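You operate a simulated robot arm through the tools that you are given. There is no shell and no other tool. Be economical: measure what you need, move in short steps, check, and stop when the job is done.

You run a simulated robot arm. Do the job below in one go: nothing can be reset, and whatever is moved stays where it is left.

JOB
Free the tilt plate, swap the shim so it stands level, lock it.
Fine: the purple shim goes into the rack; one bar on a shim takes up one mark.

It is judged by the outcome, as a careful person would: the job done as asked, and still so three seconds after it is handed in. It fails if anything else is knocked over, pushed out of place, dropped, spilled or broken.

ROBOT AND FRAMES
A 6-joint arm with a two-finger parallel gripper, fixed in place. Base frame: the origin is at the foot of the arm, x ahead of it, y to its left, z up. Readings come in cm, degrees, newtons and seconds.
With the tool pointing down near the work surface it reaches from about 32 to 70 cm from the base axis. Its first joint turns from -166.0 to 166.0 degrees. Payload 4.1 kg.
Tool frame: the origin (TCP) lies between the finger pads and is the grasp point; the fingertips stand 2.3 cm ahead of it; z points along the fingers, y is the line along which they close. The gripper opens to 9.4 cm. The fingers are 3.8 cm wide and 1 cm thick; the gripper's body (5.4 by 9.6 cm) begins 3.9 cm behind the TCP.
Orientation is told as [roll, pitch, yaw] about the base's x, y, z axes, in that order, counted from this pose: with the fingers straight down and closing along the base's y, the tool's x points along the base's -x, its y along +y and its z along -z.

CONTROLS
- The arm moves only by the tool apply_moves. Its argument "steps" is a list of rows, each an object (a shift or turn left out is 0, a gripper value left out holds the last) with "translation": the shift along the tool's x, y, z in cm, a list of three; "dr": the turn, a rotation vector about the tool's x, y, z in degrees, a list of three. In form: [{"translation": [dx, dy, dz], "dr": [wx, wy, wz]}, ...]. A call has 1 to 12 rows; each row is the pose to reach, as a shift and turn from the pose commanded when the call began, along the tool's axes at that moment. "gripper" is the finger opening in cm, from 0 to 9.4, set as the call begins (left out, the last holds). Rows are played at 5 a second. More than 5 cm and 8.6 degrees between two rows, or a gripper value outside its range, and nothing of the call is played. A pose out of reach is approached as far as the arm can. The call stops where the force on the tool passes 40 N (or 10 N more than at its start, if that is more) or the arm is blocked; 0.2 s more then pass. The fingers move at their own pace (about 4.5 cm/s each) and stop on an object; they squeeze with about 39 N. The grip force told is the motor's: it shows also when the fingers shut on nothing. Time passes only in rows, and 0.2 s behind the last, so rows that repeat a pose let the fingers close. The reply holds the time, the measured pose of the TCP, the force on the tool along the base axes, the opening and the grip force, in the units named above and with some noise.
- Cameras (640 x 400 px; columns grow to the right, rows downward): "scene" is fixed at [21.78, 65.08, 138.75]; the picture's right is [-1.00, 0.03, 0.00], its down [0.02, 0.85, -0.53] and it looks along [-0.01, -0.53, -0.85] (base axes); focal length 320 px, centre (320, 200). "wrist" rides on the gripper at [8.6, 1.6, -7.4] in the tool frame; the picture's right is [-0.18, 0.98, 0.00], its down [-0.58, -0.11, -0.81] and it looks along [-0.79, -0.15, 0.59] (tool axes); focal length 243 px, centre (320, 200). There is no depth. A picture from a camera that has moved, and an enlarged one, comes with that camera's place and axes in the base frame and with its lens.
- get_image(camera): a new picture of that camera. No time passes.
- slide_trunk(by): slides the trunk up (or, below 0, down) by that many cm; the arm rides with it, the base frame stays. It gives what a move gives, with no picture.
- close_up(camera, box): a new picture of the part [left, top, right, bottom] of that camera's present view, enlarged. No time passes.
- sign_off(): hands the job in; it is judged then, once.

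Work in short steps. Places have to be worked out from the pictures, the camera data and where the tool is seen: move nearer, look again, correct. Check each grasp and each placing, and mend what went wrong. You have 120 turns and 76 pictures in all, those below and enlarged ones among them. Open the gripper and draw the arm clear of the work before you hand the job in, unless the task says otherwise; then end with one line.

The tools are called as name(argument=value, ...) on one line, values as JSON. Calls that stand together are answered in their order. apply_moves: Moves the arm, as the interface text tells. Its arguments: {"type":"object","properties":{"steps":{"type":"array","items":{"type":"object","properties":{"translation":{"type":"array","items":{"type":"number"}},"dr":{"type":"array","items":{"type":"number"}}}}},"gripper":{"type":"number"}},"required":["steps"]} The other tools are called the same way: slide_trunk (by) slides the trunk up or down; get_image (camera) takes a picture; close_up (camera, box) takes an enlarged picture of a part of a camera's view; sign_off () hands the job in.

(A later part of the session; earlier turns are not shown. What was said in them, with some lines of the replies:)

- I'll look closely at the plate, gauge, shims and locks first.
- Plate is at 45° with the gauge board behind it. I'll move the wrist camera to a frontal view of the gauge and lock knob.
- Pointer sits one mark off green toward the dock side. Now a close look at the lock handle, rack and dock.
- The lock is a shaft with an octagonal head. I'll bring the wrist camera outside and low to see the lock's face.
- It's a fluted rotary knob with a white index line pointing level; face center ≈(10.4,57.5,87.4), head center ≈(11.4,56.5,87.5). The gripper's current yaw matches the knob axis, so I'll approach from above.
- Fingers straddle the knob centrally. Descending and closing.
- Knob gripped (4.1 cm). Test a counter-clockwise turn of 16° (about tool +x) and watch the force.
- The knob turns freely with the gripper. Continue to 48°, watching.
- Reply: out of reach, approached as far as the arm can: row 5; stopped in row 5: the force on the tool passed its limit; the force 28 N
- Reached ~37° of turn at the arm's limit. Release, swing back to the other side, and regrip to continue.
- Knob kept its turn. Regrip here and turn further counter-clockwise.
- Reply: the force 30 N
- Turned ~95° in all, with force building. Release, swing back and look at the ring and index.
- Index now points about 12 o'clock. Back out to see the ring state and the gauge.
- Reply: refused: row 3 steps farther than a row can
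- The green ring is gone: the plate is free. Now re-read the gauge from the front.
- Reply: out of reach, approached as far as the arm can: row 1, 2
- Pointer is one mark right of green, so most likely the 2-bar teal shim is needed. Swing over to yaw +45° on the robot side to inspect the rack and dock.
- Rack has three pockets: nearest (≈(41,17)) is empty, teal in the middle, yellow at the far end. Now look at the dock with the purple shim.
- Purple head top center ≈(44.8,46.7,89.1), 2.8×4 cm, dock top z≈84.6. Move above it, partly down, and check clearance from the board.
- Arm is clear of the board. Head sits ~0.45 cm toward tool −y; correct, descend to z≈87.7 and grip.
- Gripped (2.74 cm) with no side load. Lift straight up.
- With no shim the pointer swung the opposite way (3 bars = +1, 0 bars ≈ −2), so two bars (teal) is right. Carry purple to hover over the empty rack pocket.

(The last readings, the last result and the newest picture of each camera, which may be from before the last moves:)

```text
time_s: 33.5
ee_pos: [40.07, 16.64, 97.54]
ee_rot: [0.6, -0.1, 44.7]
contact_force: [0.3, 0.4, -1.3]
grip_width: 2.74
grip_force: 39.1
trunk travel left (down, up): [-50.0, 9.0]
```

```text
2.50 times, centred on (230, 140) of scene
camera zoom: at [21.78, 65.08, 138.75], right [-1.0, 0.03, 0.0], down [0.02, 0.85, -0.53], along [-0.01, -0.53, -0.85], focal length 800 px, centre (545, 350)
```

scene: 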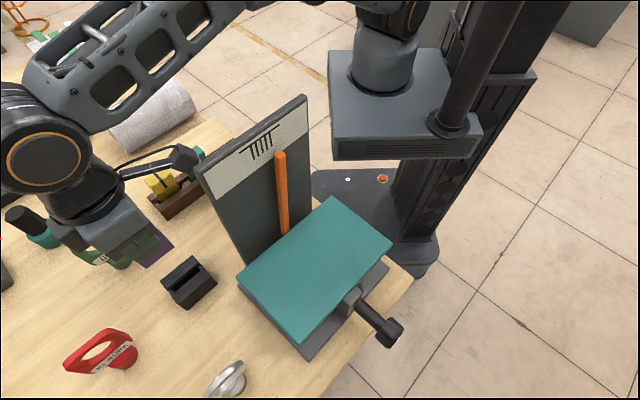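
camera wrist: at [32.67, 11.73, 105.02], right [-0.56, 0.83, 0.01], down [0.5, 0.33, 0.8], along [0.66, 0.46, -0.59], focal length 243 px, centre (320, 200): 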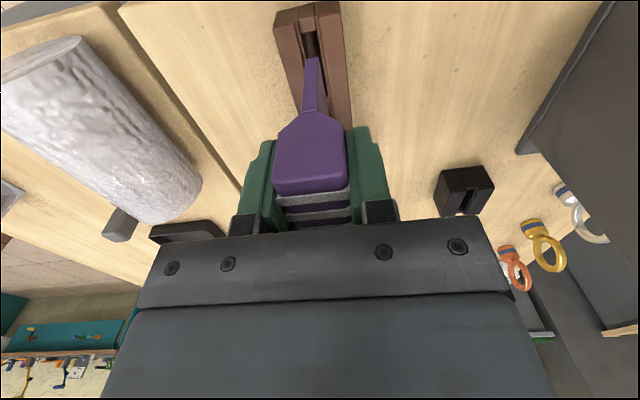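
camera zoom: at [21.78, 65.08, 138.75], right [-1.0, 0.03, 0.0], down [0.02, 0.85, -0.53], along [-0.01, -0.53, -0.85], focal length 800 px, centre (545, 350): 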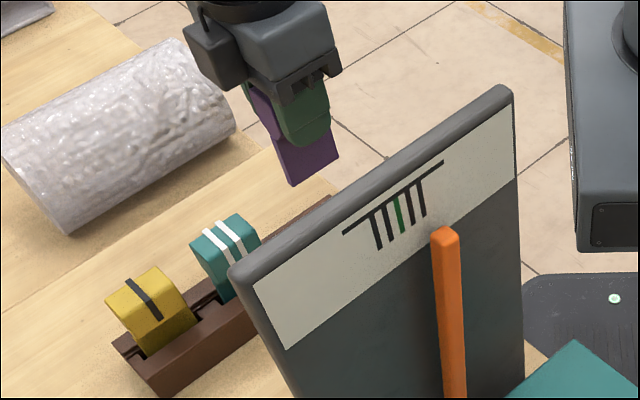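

Blade is centered laterally; pocket center ≈(40.75,17.2). Shift 0.9 cm outward along the rack and lower to just above the slot.

apply_moves(steps=[{"translation": [-0.9, -0.05, 0]}, {"translation": [-0.9, -0.05, 3]}, {"translation": [-0.9, -0.05, 5.3]}, {"translation": [-0.9, -0.05, 5.3]}])

close_up(camera="wrist", box=[240, 0, 400, 120])

```text
time_s: 34.5
ee_pos: [40.55, 17.47, 92.2]
ee_rot: [0.6, 0.1, 44.7]
contact_force: [-0.2, -0.4, -0.5]
grip_width: 2.71
grip_force: 39.3
trunk travel left (down, up): [-50.0, 9.0]
```

```text
3.33 times, centred on (320, 60) of wrist
camera zoom: at [33.2, 12.5, 99.56], right [-0.56, 0.83, 0.01], down [0.49, 0.33, 0.81], along [0.66, 0.46, -0.59], focal length 809 px, centre (320, 667)
```

zoom: 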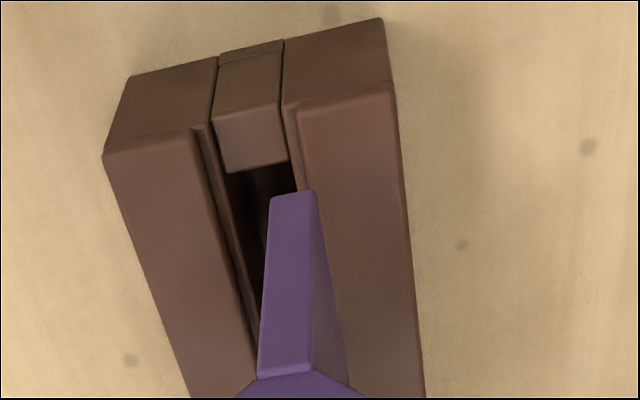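

Blade is ~0.6 cm off toward +y and ~0.3 cm near. Correct and look again.

apply_moves(steps=[{"translation": [-0.3, -0.55, 0]}, {"translation": [-0.3, -0.55, 0.5]}, {"translation": [-0.3, -0.55, 0.5]}])

close_up(camera="wrist", box=[240, 0, 400, 120])

```text
time_s: 35.3
ee_pos: [41.34, 17.28, 91.64]
ee_rot: [0.5, -0.1, 44.7]
contact_force: [0.2, 0.5, 0.3]
grip_width: 2.72
grip_force: 39.0
trunk travel left (down, up): [-50.0, 9.0]
```

```text
3.33 times, centred on (320, 60) of wrist
camera zoom: at [33.99, 12.29, 99.07], right [-0.56, 0.83, 0.01], down [0.49, 0.33, 0.81], along [0.66, 0.46, -0.59], focal length 809 px, centre (320, 667)
```

zoom: 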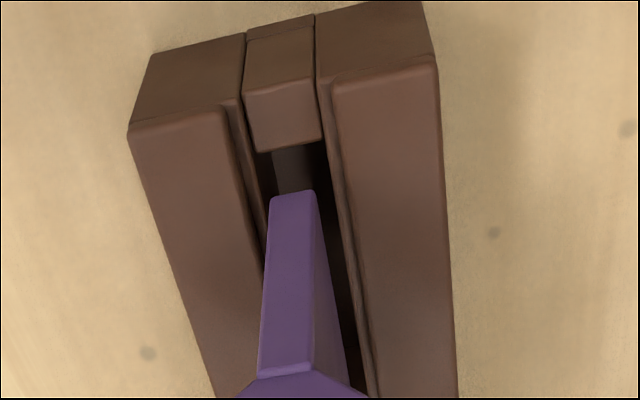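

Blade now lines up in the slot. Insert gently.

apply_moves(steps=[{"translation": [0.15, 0, 0.6]}, {"translation": [0.15, 0, 1.2]}, {"translation": [0.15, 0, 1.8]}, {"translation": [0.15, 0, 2.2]}])

close_up(camera="wrist", box=[240, 0, 400, 120])

```text
time_s: 36.3
ee_pos: [41.27, 17.19, 89.37]
ee_rot: [0.5, -0.1, 44.7]
contact_force: [2.6, 3.0, 0.6]
grip_width: 2.78
grip_force: 39.4
trunk travel left (down, up): [-50.0, 9.0]
```

```text
3.33 times, centred on (320, 60) of wrist
camera zoom: at [33.95, 12.13, 96.88], right [-0.56, 0.83, 0.01], down [0.49, 0.33, 0.81], along [0.66, 0.46, -0.59], focal length 809 px, centre (320, 667)
```

zoom: 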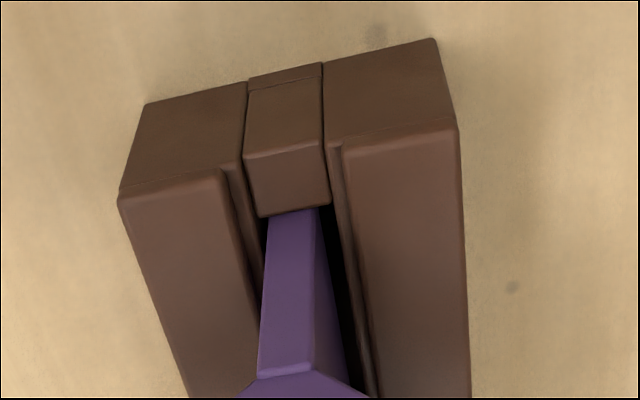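

It's in, lightly touching the near wall. Ease outward slightly and continue down until it seats.

apply_moves(steps=[{"translation": [-0.2, 0, 0.4]}, {"translation": [-0.2, 0, 0.8]}, {"translation": [-0.2, 0, 1.2]}, {"translation": [-0.2, 0, 1.6]}])

```text
time_s: 37.3
ee_pos: [41.41, 17.19, 87.87]
ee_rot: [0.5, 0.0, 44.7]
contact_force: [0.6, -0.1, -0.8]
grip_width: 2.75
grip_force: 38.8
trunk travel left (down, up): [-50.0, 9.0]
```

apply_moves(steps=[{"translation": [0, 0, 0.2]}, {"translation": [0, 0, 0.4]}, {"translation": [0, 0, 0.6]}])

```text
time_s: 38.1
ee_pos: [41.36, 17.36, 87.47]
ee_rot: [0.4, -0.4, 44.6]
contact_force: [0.1, 0.2, 32.6]
grip_width: 2.82
grip_force: 39.5
trunk travel left (down, up): [-50.0, 9.0]
```

Seated (32 N down at z≈87.5). Relieve, open, and lift off.

apply_moves(steps=[{"translation": [0, 0, -0.2]}, {"translation": [0, 0, -0.2]}, {"translation": [0, 0, -0.2]}, {"translation": [0, 0, -0.2]}], gripper=6)

apply_moves(steps=[{"translation": [0, 0, -3]}, {"translation": [0, 0, -7]}, {"translation": [0, 0, -11]}])

get_image(camera="wrist")

```text
time_s: 39.1
ee_pos: [41.44, 17.2, 87.47]
ee_rot: [0.6, 0.1, 44.7]
contact_force: [0.3, 0.2, 0.2]
grip_width: 6.01
grip_force: 0.1
trunk travel left (down, up): [-50.0, 9.0]
```

```text
time_s: 39.9
ee_pos: [41.49, 17.14, 98.56]
ee_rot: [0.4, 0.0, 44.7]
contact_force: [0.0, 0.3, -0.6]
grip_width: 6.01
grip_force: 0.0
trunk travel left (down, up): [-50.0, 9.0]
```

```text
27 pictures are left
camera wrist: at [34.15, 12.21, 105.98], right [-0.56, 0.83, 0.01], down [0.5, 0.33, 0.81], along [0.66, 0.46, -0.59], focal length 243 px, centre (320, 200)
```

wrist: 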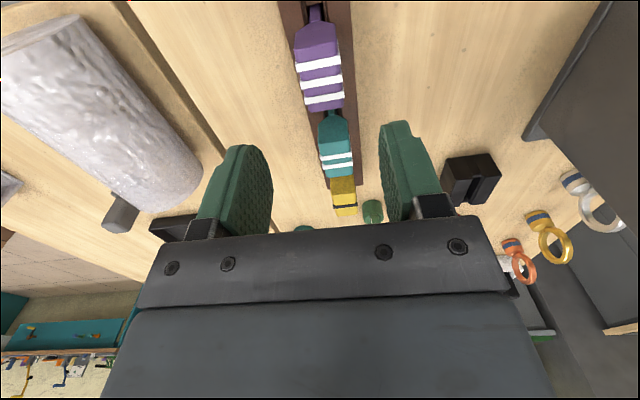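

Purple sits upright in the rack. Move over teal, ~7.3 cm along the rack.

apply_moves(steps=[{"translation": [-3.7, 0, 0]}, {"translation": [-7.3, 0, 0]}, {"translation": [-7.3, 0, 5]}])

get_image(camera="wrist")

```text
time_s: 40.7
ee_pos: [46.8, 22.11, 93.37]
ee_rot: [0.5, 0.0, 44.8]
contact_force: [-0.1, 0.3, 0.2]
grip_width: 6.0
grip_force: 0.0
trunk travel left (down, up): [-50.0, 9.0]
```

```text
26 pictures are left
camera wrist: at [39.38, 17.25, 100.81], right [-0.56, 0.83, 0.01], down [0.49, 0.33, 0.81], along [0.66, 0.46, -0.59], focal length 243 px, centre (320, 200)
```

wrist: 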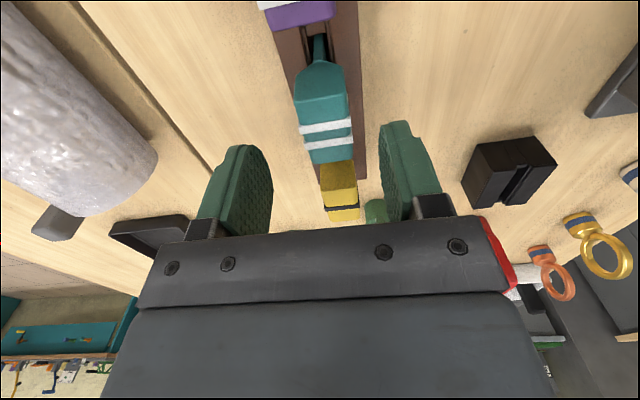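

Teal is ~0.35 cm to +y and ~0.25 cm further. Correct, descend and grip.

apply_moves(steps=[{"translation": [-0.25, 0.35, 0]}, {"translation": [-0.25, 0.35, 3]}, {"translation": [-0.25, 0.35, 5.75]}, {"translation": [-0.25, 0.35, 5.75]}])

apply_moves(steps=[{}, {}, {}, {}], gripper=1.5)

apply_moves(steps=[{"translation": [0, 0, -1]}, {"translation": [0, 0, -2.5]}, {"translation": [0, 0, -5]}, {"translation": [0, 0, -9]}, {"translation": [0, 0, -13]}])

get_image(camera="wrist")

```text
time_s: 41.7
ee_pos: [46.59, 22.94, 87.78]
ee_rot: [0.5, 0.1, 44.7]
contact_force: [0.4, 0.1, 0.1]
grip_width: 5.99
grip_force: 0.0
trunk travel left (down, up): [-50.0, 9.0]
```

```text
time_s: 42.7
ee_pos: [46.56, 22.85, 87.68]
ee_rot: [0.5, 0.0, 44.7]
contact_force: [-0.6, 0.6, 0.2]
grip_width: 2.75
grip_force: 38.8
trunk travel left (down, up): [-50.0, 9.0]
```

```text
time_s: 43.9
ee_pos: [46.79, 22.76, 100.73]
ee_rot: [0.5, 0.0, 44.7]
contact_force: [0.1, -0.1, 0.2]
grip_width: 2.75
grip_force: 39.0
trunk travel left (down, up): [-50.0, 9.0]
```

```text
25 pictures are left
camera wrist: at [39.34, 17.79, 108.19], right [-0.56, 0.83, 0.01], down [0.5, 0.33, 0.8], along [0.66, 0.46, -0.59], focal length 243 px, centre (320, 200)
```

wrist: 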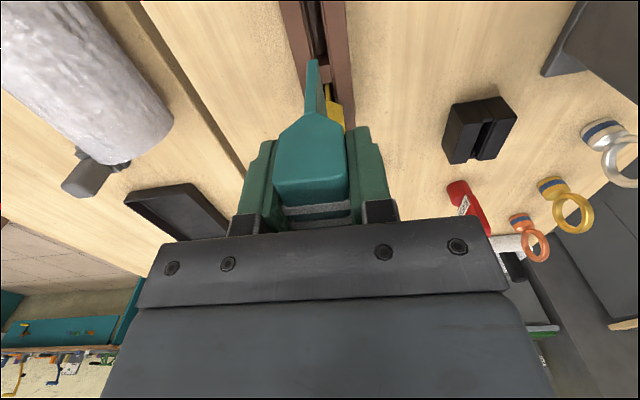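

Teal lifted cleanly. Carry it to hover above the dock.

apply_moves(steps=[{"translation": [0, 0, -2]}, {"translation": [-3, 3.4, -3]}, {"translation": [-6, 6.9, -3]}, {"translation": [-9, 10.4, -3]}, {"translation": [-12, 13.9, -3]}, {"translation": [-15.5, 17.3, -3]}, {"translation": [-15.5, 18, 1]}, {"translation": [-15.5, 18, 4.5]}, {"translation": [-15.5, 18, 7.5]}, {"translation": [-15.5, 18, 7.5]}])

close_up(camera="wrist", box=[240, 0, 400, 120])

```text
time_s: 46.1
ee_pos: [45.06, 46.63, 93.54]
ee_rot: [0.5, 0.0, 44.7]
contact_force: [-0.2, -0.2, 1.0]
grip_width: 2.78
grip_force: 39.1
trunk travel left (down, up): [-50.0, 9.0]
```

```text
3.33 times, centred on (320, 60) of wrist
camera zoom: at [37.64, 41.69, 100.95], right [-0.56, 0.83, 0.01], down [0.5, 0.33, 0.8], along [0.66, 0.46, -0.59], focal length 809 px, centre (320, 667)
```

zoom: 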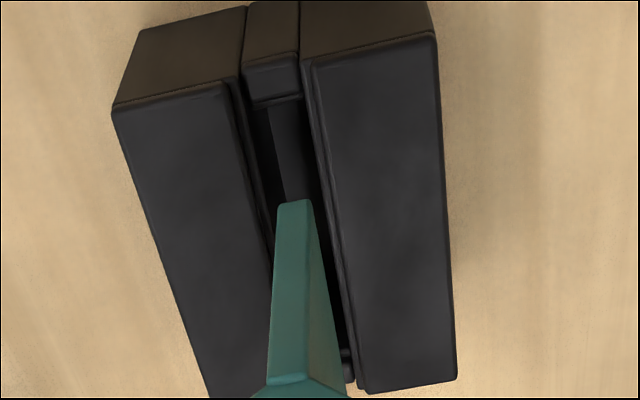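

Nearly aligned; nudge −0.15 in y, lower to the slot mouth and check.

apply_moves(steps=[{"translation": [0, -0.15, 0.8]}, {"translation": [0, -0.15, 1.8]}, {"translation": [0, -0.15, 1.8]}])

close_up(camera="wrist", box=[240, 0, 400, 120])

```text
time_s: 46.9
ee_pos: [45.13, 46.45, 91.82]
ee_rot: [0.5, 0.0, 44.7]
contact_force: [-0.6, -0.3, -0.6]
grip_width: 2.73
grip_force: 38.7
trunk travel left (down, up): [-50.0, 9.0]
```

```text
3.33 times, centred on (320, 60) of wrist
camera zoom: at [37.72, 41.48, 99.19], right [-0.56, 0.83, 0.01], down [0.49, 0.33, 0.81], along [0.66, 0.46, -0.59], focal length 809 px, centre (320, 667)
```

zoom: 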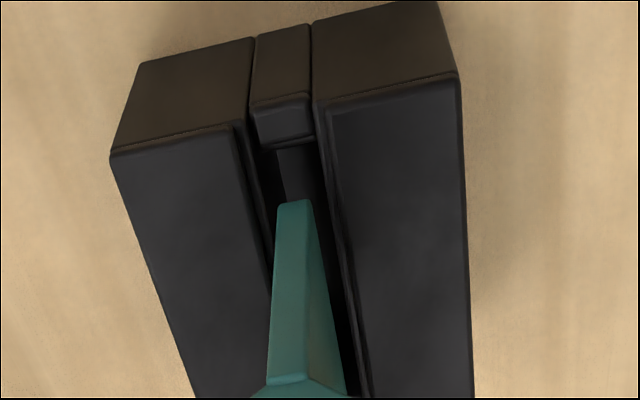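

Aligned. Insert slowly.

apply_moves(steps=[{"translation": [0, 0, 0.7]}, {"translation": [0, 0, 1.4]}, {"translation": [0, 0, 2.1]}, {"translation": [0, 0, 2.8]}, {"translation": [0, 0, 3.4]}, {"translation": [0, 0, 3.8]}])

apply_moves(steps=[{"translation": [0, 0, 0.2]}, {"translation": [0, 0, 0.4]}, {"translation": [0, 0, 0.6]}])

```text
time_s: 48.3
ee_pos: [45.02, 46.53, 87.83]
ee_rot: [0.5, 0.0, 44.7]
contact_force: [-0.5, -0.4, -0.1]
grip_width: 2.74
grip_force: 39.2
trunk travel left (down, up): [-50.0, 9.0]
```

```text
time_s: 49.1
ee_pos: [44.99, 46.27, 87.66]
ee_rot: [0.5, -0.5, 44.7]
contact_force: [0.2, -0.8, 30.0]
grip_width: 2.72
grip_force: 39.1
trunk travel left (down, up): [-50.0, 9.0]
```

Seated (30 N). Relieve, open, lift and check.

apply_moves(steps=[{"translation": [0, 0, -0.3]}, {"translation": [0, 0, -0.3]}, {"translation": [0, 0, -0.3]}, {"translation": [0, 0, -0.3]}], gripper=6)

apply_moves(steps=[{"translation": [0, 0, -3]}, {"translation": [0, 0, -7]}, {"translation": [0, 0, -11]}, {"translation": [0, 0, -15]}])

get_image(camera="scene")

```text
time_s: 50.1
ee_pos: [45.16, 46.45, 87.4]
ee_rot: [0.4, 0.0, 44.7]
contact_force: [0.3, 0.3, 0.4]
grip_width: 6.01
grip_force: 0.0
trunk travel left (down, up): [-50.0, 9.0]
```

```text
time_s: 51.1
ee_pos: [44.98, 46.27, 102.26]
ee_rot: [0.5, 0.1, 44.7]
contact_force: [-0.6, 0.8, 0.2]
grip_width: 6.01
grip_force: 0.0
trunk travel left (down, up): [-50.0, 9.0]
```

```text
22 pictures are left
```

scene: 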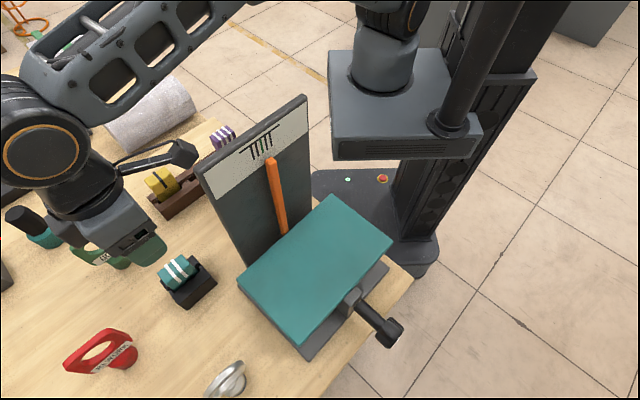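

Teal is in the dock. Retreat and go round to the frontal view to verify the gauge before locking.

apply_moves(steps=[{"translation": [3.1, -1.9, -1.9]}, {"translation": [6.2, -3.8, -3.8]}, {"translation": [9.3, -5.7, -5.7]}, {"translation": [12.4, -7.6, -7.6]}, {"translation": [15.5, -9.5, -9.5]}, {"translation": [18.6, -11.4, -12]}, {"translation": [21.7, -13.3, -15]}, {"translation": [24.7, -15, -18]}], gripper=9.4)

apply_moves(steps=[{"translation": [3.3, 0.7, 0], "dr": [0, 0, 0]}])

```text
time_s: 52.9
ee_pos: [37.85, 18.16, 120.09]
ee_rot: [0.5, 0.1, 44.7]
contact_force: [0.8, 0.3, 0.6]
grip_width: 9.39
grip_force: 0.1
trunk travel left (down, up): [-50.0, 9.0]
```

```text
time_s: 53.3
ee_pos: [35.02, 16.13, 120.24]
ee_rot: [0.5, 0.1, 44.7]
contact_force: [-0.4, -0.1, -0.2]
grip_width: 9.41
grip_force: 0.0
trunk travel left (down, up): [-50.0, 9.0]
```

apply_moves(steps=[{"translation": [-0.9, 3.3, 0], "dr": [0, 0, 7.5]}, {"translation": [-1.9, 6.5, 0], "dr": [0, 0, 15]}, {"translation": [-2.8, 9.8, 0], "dr": [0, 0, 22.5]}, {"translation": [-3.7, 13, 0], "dr": [0, 0, 30]}, {"translation": [-4.7, 16.3, 0], "dr": [0, 0, 37.5]}, {"translation": [-5.6, 19.5, 0], "dr": [0, 0, 45]}, {"translation": [-6.5, 22.8, 0], "dr": [0, 0, 52.5]}, {"translation": [-7.5, 26, 0], "dr": [0, 0, 60]}, {"translation": [-8.4, 29.3, 0], "dr": [0, 0, 67.5]}, {"translation": [-9.3, 32.5, 0], "dr": [0, 0, 75]}, {"translation": [-10.3, 35.8, 0], "dr": [0, 0, 82.5]}, {"translation": [-11.2, 39.1, 0], "dr": [0, 0, 89.8]}])

close_up(camera="wrist", box=[290, 160, 420, 240])

```text
time_s: 55.9
ee_pos: [15.62, 52.17, 120.61]
ee_rot: [0.1, 0.4, -45.2]
contact_force: [-0.1, -0.5, 0.8]
grip_width: 9.4
grip_force: 0.0
trunk travel left (down, up): [-50.0, 9.0]
```

```text
4.92 times, centred on (355, 200) of wrist
camera zoom: at [10.65, 59.41, 128.14], right [0.83, 0.56, 0.0], down [0.34, -0.49, 0.8], along [0.45, -0.66, -0.6], focal length 1194 px, centre (148, 200)
```

zoom: 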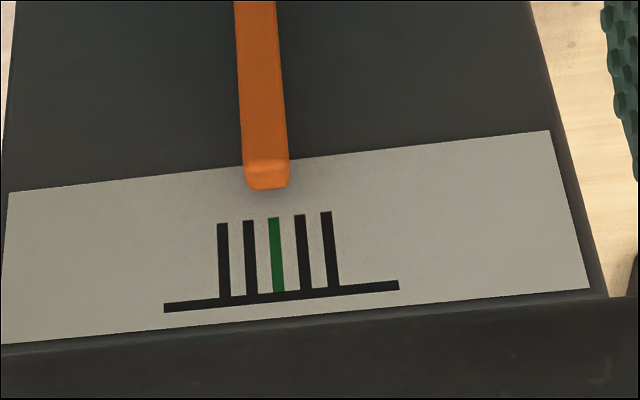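

Pointer now aligned with green: level. Go back to the knob by the same route.

apply_moves(steps=[{"translation": [2.9, 0, -0.3]}, {"translation": [6, 0, 3]}, {"translation": [9, 0, 6.9]}, {"translation": [12, 0, 10.8]}, {"translation": [14.5, 0, 15]}, {"translation": [16, 0, 19]}, {"translation": [17, 0, 22]}])

apply_moves(steps=[{}])

```text
time_s: 57.5
ee_pos: [3.58, 64.41, 98.68]
ee_rot: [-0.1, 0.5, -45.2]
contact_force: [0.0, -0.5, -0.9]
grip_width: 9.41
grip_force: 0.0
trunk travel left (down, up): [-50.0, 9.0]
```

```text
time_s: 57.9
ee_pos: [3.63, 64.42, 98.85]
ee_rot: [0.0, 0.5, -45.1]
contact_force: [-0.4, 0.4, 0.0]
grip_width: 9.39
grip_force: 0.2
trunk travel left (down, up): [-50.0, 9.0]
```

apply_moves(steps=[{"translation": [-4, 0, 0]}, {"translation": [-8, 0, 1]}, {"translation": [-11.1, -0.1, 3]}])

get_image(camera="wrist")

```text
time_s: 58.7
ee_pos: [11.39, 56.25, 95.9]
ee_rot: [0.0, 0.6, -45.1]
contact_force: [0.5, 0.1, 0.1]
grip_width: 9.41
grip_force: 0.1
trunk travel left (down, up): [-50.0, 9.0]
```

```text
20 pictures are left
camera wrist: at [6.53, 63.46, 103.39], right [0.83, 0.56, 0.0], down [0.34, -0.49, 0.8], along [0.45, -0.66, -0.6], focal length 243 px, centre (320, 200)
```

wrist: 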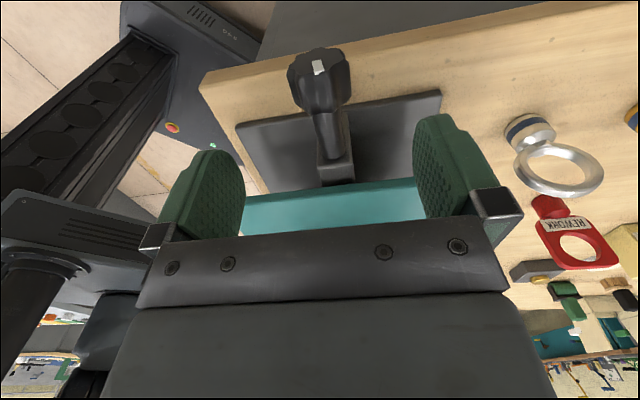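

Descend around the knob, then tilt +34° with fingers open to have clockwise travel.

apply_moves(steps=[{"translation": [0, 0, 3]}, {"translation": [0, 0, 6]}, {"translation": [0, 0, 8.2]}], gripper=7.5)

apply_moves(steps=[{"dr": [7, 0, 0]}, {"dr": [14, 0, 0]}, {"dr": [21, 0, 0]}, {"dr": [28, 0, 0]}, {"dr": [33, 0, 0]}])

apply_moves(steps=[{}, {}, {}, {}], gripper=2)

```text
time_s: 59.5
ee_pos: [11.33, 56.35, 87.64]
ee_rot: [0.0, 0.5, -45.1]
contact_force: [-0.3, 0.1, 0.9]
grip_width: 7.54
grip_force: 0.1
trunk travel left (down, up): [-50.0, 9.0]
```

```text
time_s: 60.7
ee_pos: [11.36, 56.29, 87.56]
ee_rot: [-33.2, 0.5, -45.1]
contact_force: [0.8, -0.5, 0.3]
grip_width: 7.52
grip_force: 0.2
trunk travel left (down, up): [-50.0, 9.0]
```

```text
time_s: 61.7
ee_pos: [11.69, 56.46, 87.32]
ee_rot: [-33.2, 0.5, -45.2]
contact_force: [10.0, 14.0, -14.8]
grip_width: 4.08
grip_force: 45.2
trunk travel left (down, up): [-50.0, 9.0]
```

Gripped with slight offset; shift +0.3 along tool y to center, and turn clockwise 58°.

apply_moves(steps=[{"translation": [0, 0.3, 0], "dr": [-3, 0, 0]}, {"translation": [0, 0.3, 0], "dr": [-9, 0, 0]}, {"translation": [0, 0.3, 0], "dr": [-15, 0, 0]}, {"translation": [0, 0.3, 0], "dr": [-21, 0, 0]}, {"translation": [0, 0.3, 0], "dr": [-27, 0, 0]}, {"translation": [0, 0.3, 0], "dr": [-33, 0, 0]}, {"translation": [0, 0.3, 0], "dr": [-39, 0, 0]}, {"translation": [0, 0.3, 0], "dr": [-45, 0, 0]}, {"translation": [0, 0.3, 0], "dr": [-51, 0, 0]}, {"translation": [0, 0.3, 0], "dr": [-58, 0, 0]}])

get_image(camera="wrist")

```text
time_s: 63.9
ee_pos: [11.53, 56.31, 87.37]
ee_rot: [25.0, 0.5, -45.1]
contact_force: [-3.7, -14.3, -3.8]
grip_width: 4.11
grip_force: 45.0
trunk travel left (down, up): [-50.0, 9.0]
```

```text
19 pictures are left
camera wrist: at [4.08, 61.23, 94.88], right [0.76, 0.5, 0.41], down [0.1, -0.73, 0.68], along [0.64, -0.48, -0.6], focal length 243 px, centre (320, 200)
```

wrist: 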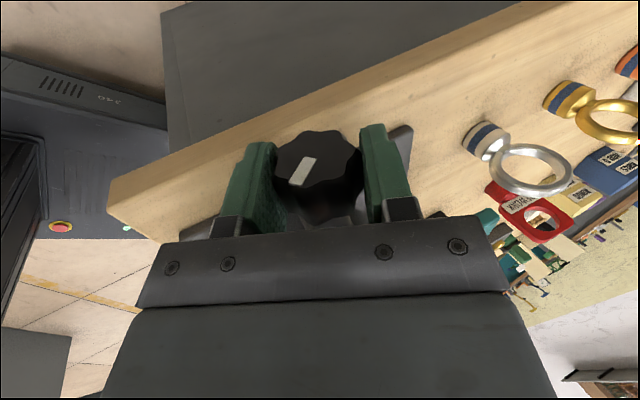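

Turned ~57°. Release, swing back +55°, regrip, and finish.

apply_moves(steps=[{}, {}, {}, {}], gripper=7.5)

apply_moves(steps=[{"dr": [8, 0, 0]}, {"dr": [16, 0, 0]}, {"dr": [24, 0, 0]}, {"dr": [32, 0, 0]}, {"dr": [40, 0, 0]}, {"dr": [48, 0, 0]}, {"dr": [52, 0, 0]}])

apply_moves(steps=[{}, {}, {}, {}], gripper=2)

```text
time_s: 64.9
ee_pos: [11.45, 56.32, 87.43]
ee_rot: [25.0, 0.5, -45.1]
contact_force: [-0.4, -0.3, -0.1]
grip_width: 7.49
grip_force: 0.1
trunk travel left (down, up): [-50.0, 9.0]
```

```text
time_s: 66.5
ee_pos: [11.49, 56.52, 87.44]
ee_rot: [-27.2, 0.6, -45.1]
contact_force: [0.1, 0.4, 0.3]
grip_width: 7.49
grip_force: 0.1
trunk travel left (down, up): [-50.0, 9.0]
```

```text
time_s: 67.5
ee_pos: [11.59, 56.53, 87.5]
ee_rot: [-27.0, 0.4, -45.0]
contact_force: [-0.6, -0.6, 0.1]
grip_width: 4.05
grip_force: 44.9
trunk travel left (down, up): [-50.0, 9.0]
```

apply_moves(steps=[{"dr": [-6, 0, 0]}, {"dr": [-12, 0, 0]}, {"dr": [-18, 0, 0]}, {"dr": [-24, 0, 0]}, {"dr": [-30, 0, 0]}, {"dr": [-36, 0, 0]}, {"dr": [-42, 0, 0]}, {"dr": [-46, 0, 0]}, {"dr": [-50, 0, 0]}, {"dr": [-54, 0, 0]}])

get_image(camera="wrist")

get_image(camera="scene")

```text
time_s: 69.7
ee_pos: [11.43, 56.29, 87.44]
ee_rot: [27.0, 0.5, -45.1]
contact_force: [-9.1, -14.5, 9.7]
grip_width: 3.98
grip_force: 44.9
trunk travel left (down, up): [-50.0, 9.0]
```

```text
18 pictures are left
camera wrist: at [3.84, 61.04, 94.87], right [0.75, 0.48, 0.45], down [0.09, -0.74, 0.66], along [0.65, -0.46, -0.6], focal length 243 px, centre (320, 200)
```

wrist: 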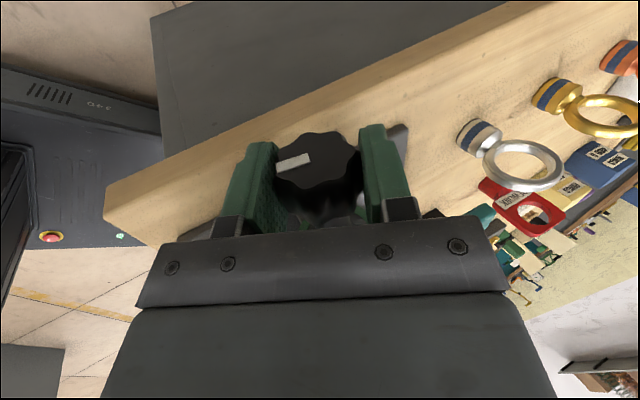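

```text
17 pictures are left
```

scene: 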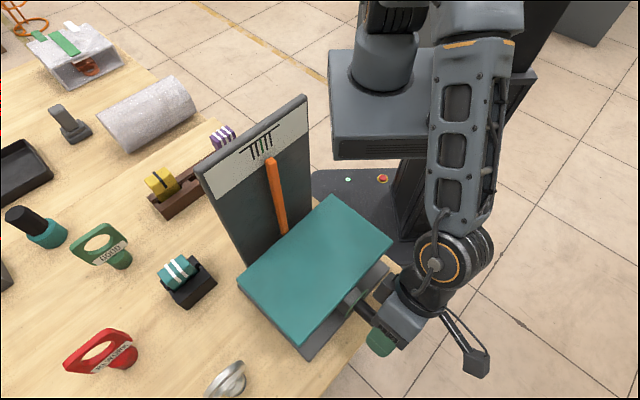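

close_up(camera="scene", box=[320, 260, 416, 340])

```text
5.00 times, centred on (368, 300) of scene
camera zoom: at [21.78, 65.08, 138.75], right [-1.0, 0.03, 0.0], down [0.02, 0.85, -0.53], along [-0.01, -0.53, -0.85], focal length 1600 px, centre (80, -300)
```

zoom: 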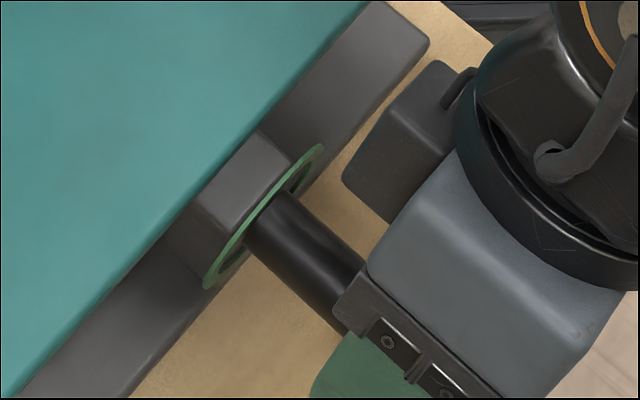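

Green ring is back: locked. Release, level the tool and back out.

apply_moves(steps=[{}, {}, {}, {}], gripper=7.5)

apply_moves(steps=[{"dr": [8, 0, 0]}, {"dr": [16, 0, 0]}, {"dr": [24, 0, 0]}, {"dr": [27, 0, 0]}], gripper=9.4)

apply_moves(steps=[{"translation": [0, 0, -4]}, {"translation": [1, 0, -8]}, {"translation": [4, 0, -11]}, {"translation": [8, 0, -11]}, {"translation": [11, 0, -11]}])

close_up(camera="wrist", box=[290, 120, 410, 230])

```text
time_s: 70.7
ee_pos: [11.52, 56.4, 87.39]
ee_rot: [27.0, 0.5, -45.1]
contact_force: [-0.5, 0.8, 1.1]
grip_width: 7.51
grip_force: 0.0
trunk travel left (down, up): [-50.0, 9.0]
```

```text
time_s: 71.7
ee_pos: [11.48, 56.48, 87.36]
ee_rot: [0.0, 0.6, -45.0]
contact_force: [0.6, -0.4, -0.1]
grip_width: 9.41
grip_force: 0.0
trunk travel left (down, up): [-50.0, 9.0]
```

```text
time_s: 72.9
ee_pos: [3.88, 64.38, 98.39]
ee_rot: [-0.1, 0.4, -45.1]
contact_force: [0.1, 0.3, 0.8]
grip_width: 9.4
grip_force: 0.1
trunk travel left (down, up): [-50.0, 9.0]
```

```text
3.64 times, centred on (350, 175) of wrist
camera zoom: at [-1.13, 71.65, 105.9], right [0.83, 0.56, 0.0], down [0.34, -0.49, 0.8], along [0.45, -0.66, -0.6], focal length 882 px, centre (211, 291)
```

zoom: 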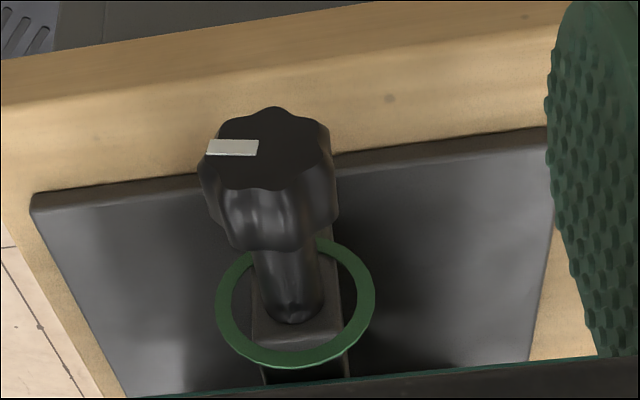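

Index is back as it was at the start and the green ring shows. One last frontal gauge check while moving the arm clear.

apply_moves(steps=[{"translation": [-1, 0, -4]}, {"translation": [-2.5, 0, -8.5]}, {"translation": [-4.5, 0, -13]}, {"translation": [-7.5, 0, -17]}, {"translation": [-11, 0, -20]}, {"translation": [-14.5, 0, -21.5]}, {"translation": [-16.8, 0, -21.8]}])

close_up(camera="wrist", box=[290, 160, 420, 240])

get_image(camera="scene")

```text
time_s: 74.5
ee_pos: [15.97, 52.3, 120.15]
ee_rot: [0.1, 0.6, -45.1]
contact_force: [-0.1, -0.3, -0.5]
grip_width: 9.4
grip_force: 0.1
trunk travel left (down, up): [-50.0, 9.0]
```

```text
4.92 times, centred on (355, 200) of wrist
camera zoom: at [10.85, 59.43, 127.67], right [0.83, 0.56, 0.0], down [0.34, -0.49, 0.8], along [0.45, -0.66, -0.6], focal length 1194 px, centre (148, 200)
```

zoom: 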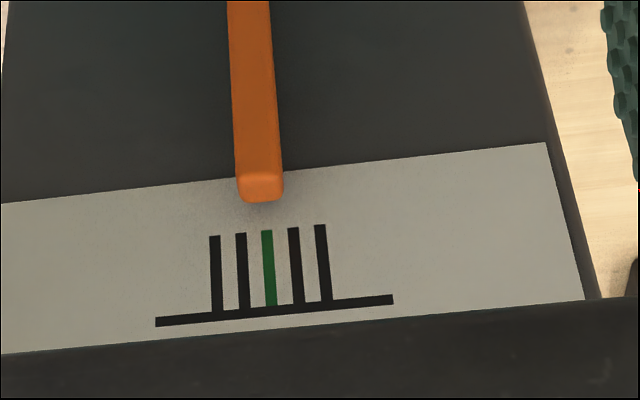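

```text
13 pictures are left
```

scene: 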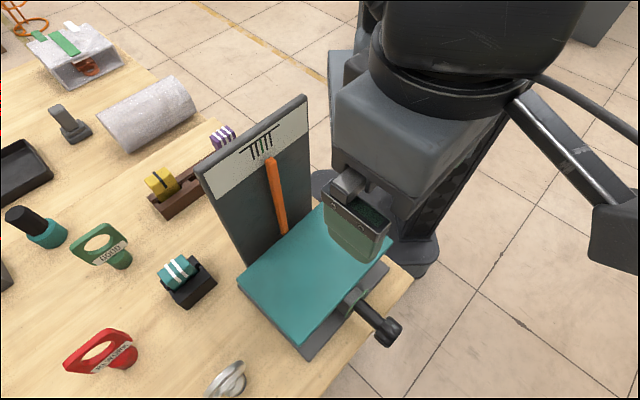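

Level, locked, everything else in place. Draw the arm back clear of the work.

apply_moves(steps=[{"translation": [-2.9, -3.3, 0]}, {"translation": [-5.8, -6.6, 0]}, {"translation": [-8.7, -9.9, 0]}, {"translation": [-11.6, -13.2, 0]}, {"translation": [-14.2, -16, 0]}])

sign_off()

```text
time_s: 75.7
ee_pos: [14.39, 30.81, 119.89]
ee_rot: [0.0, 0.6, -45.1]
contact_force: [0.1, -0.3, 0.0]
grip_width: 9.41
grip_force: 0.0
trunk travel left (down, up): [-50.0, 9.0]
```

```text
The job is handed in.
```

The tilt plate is level and locked: the purple shim is in the rack, the two-bar teal shim is in the dock, the pointer reads on the green mark, and the lock's green ring is showing again.
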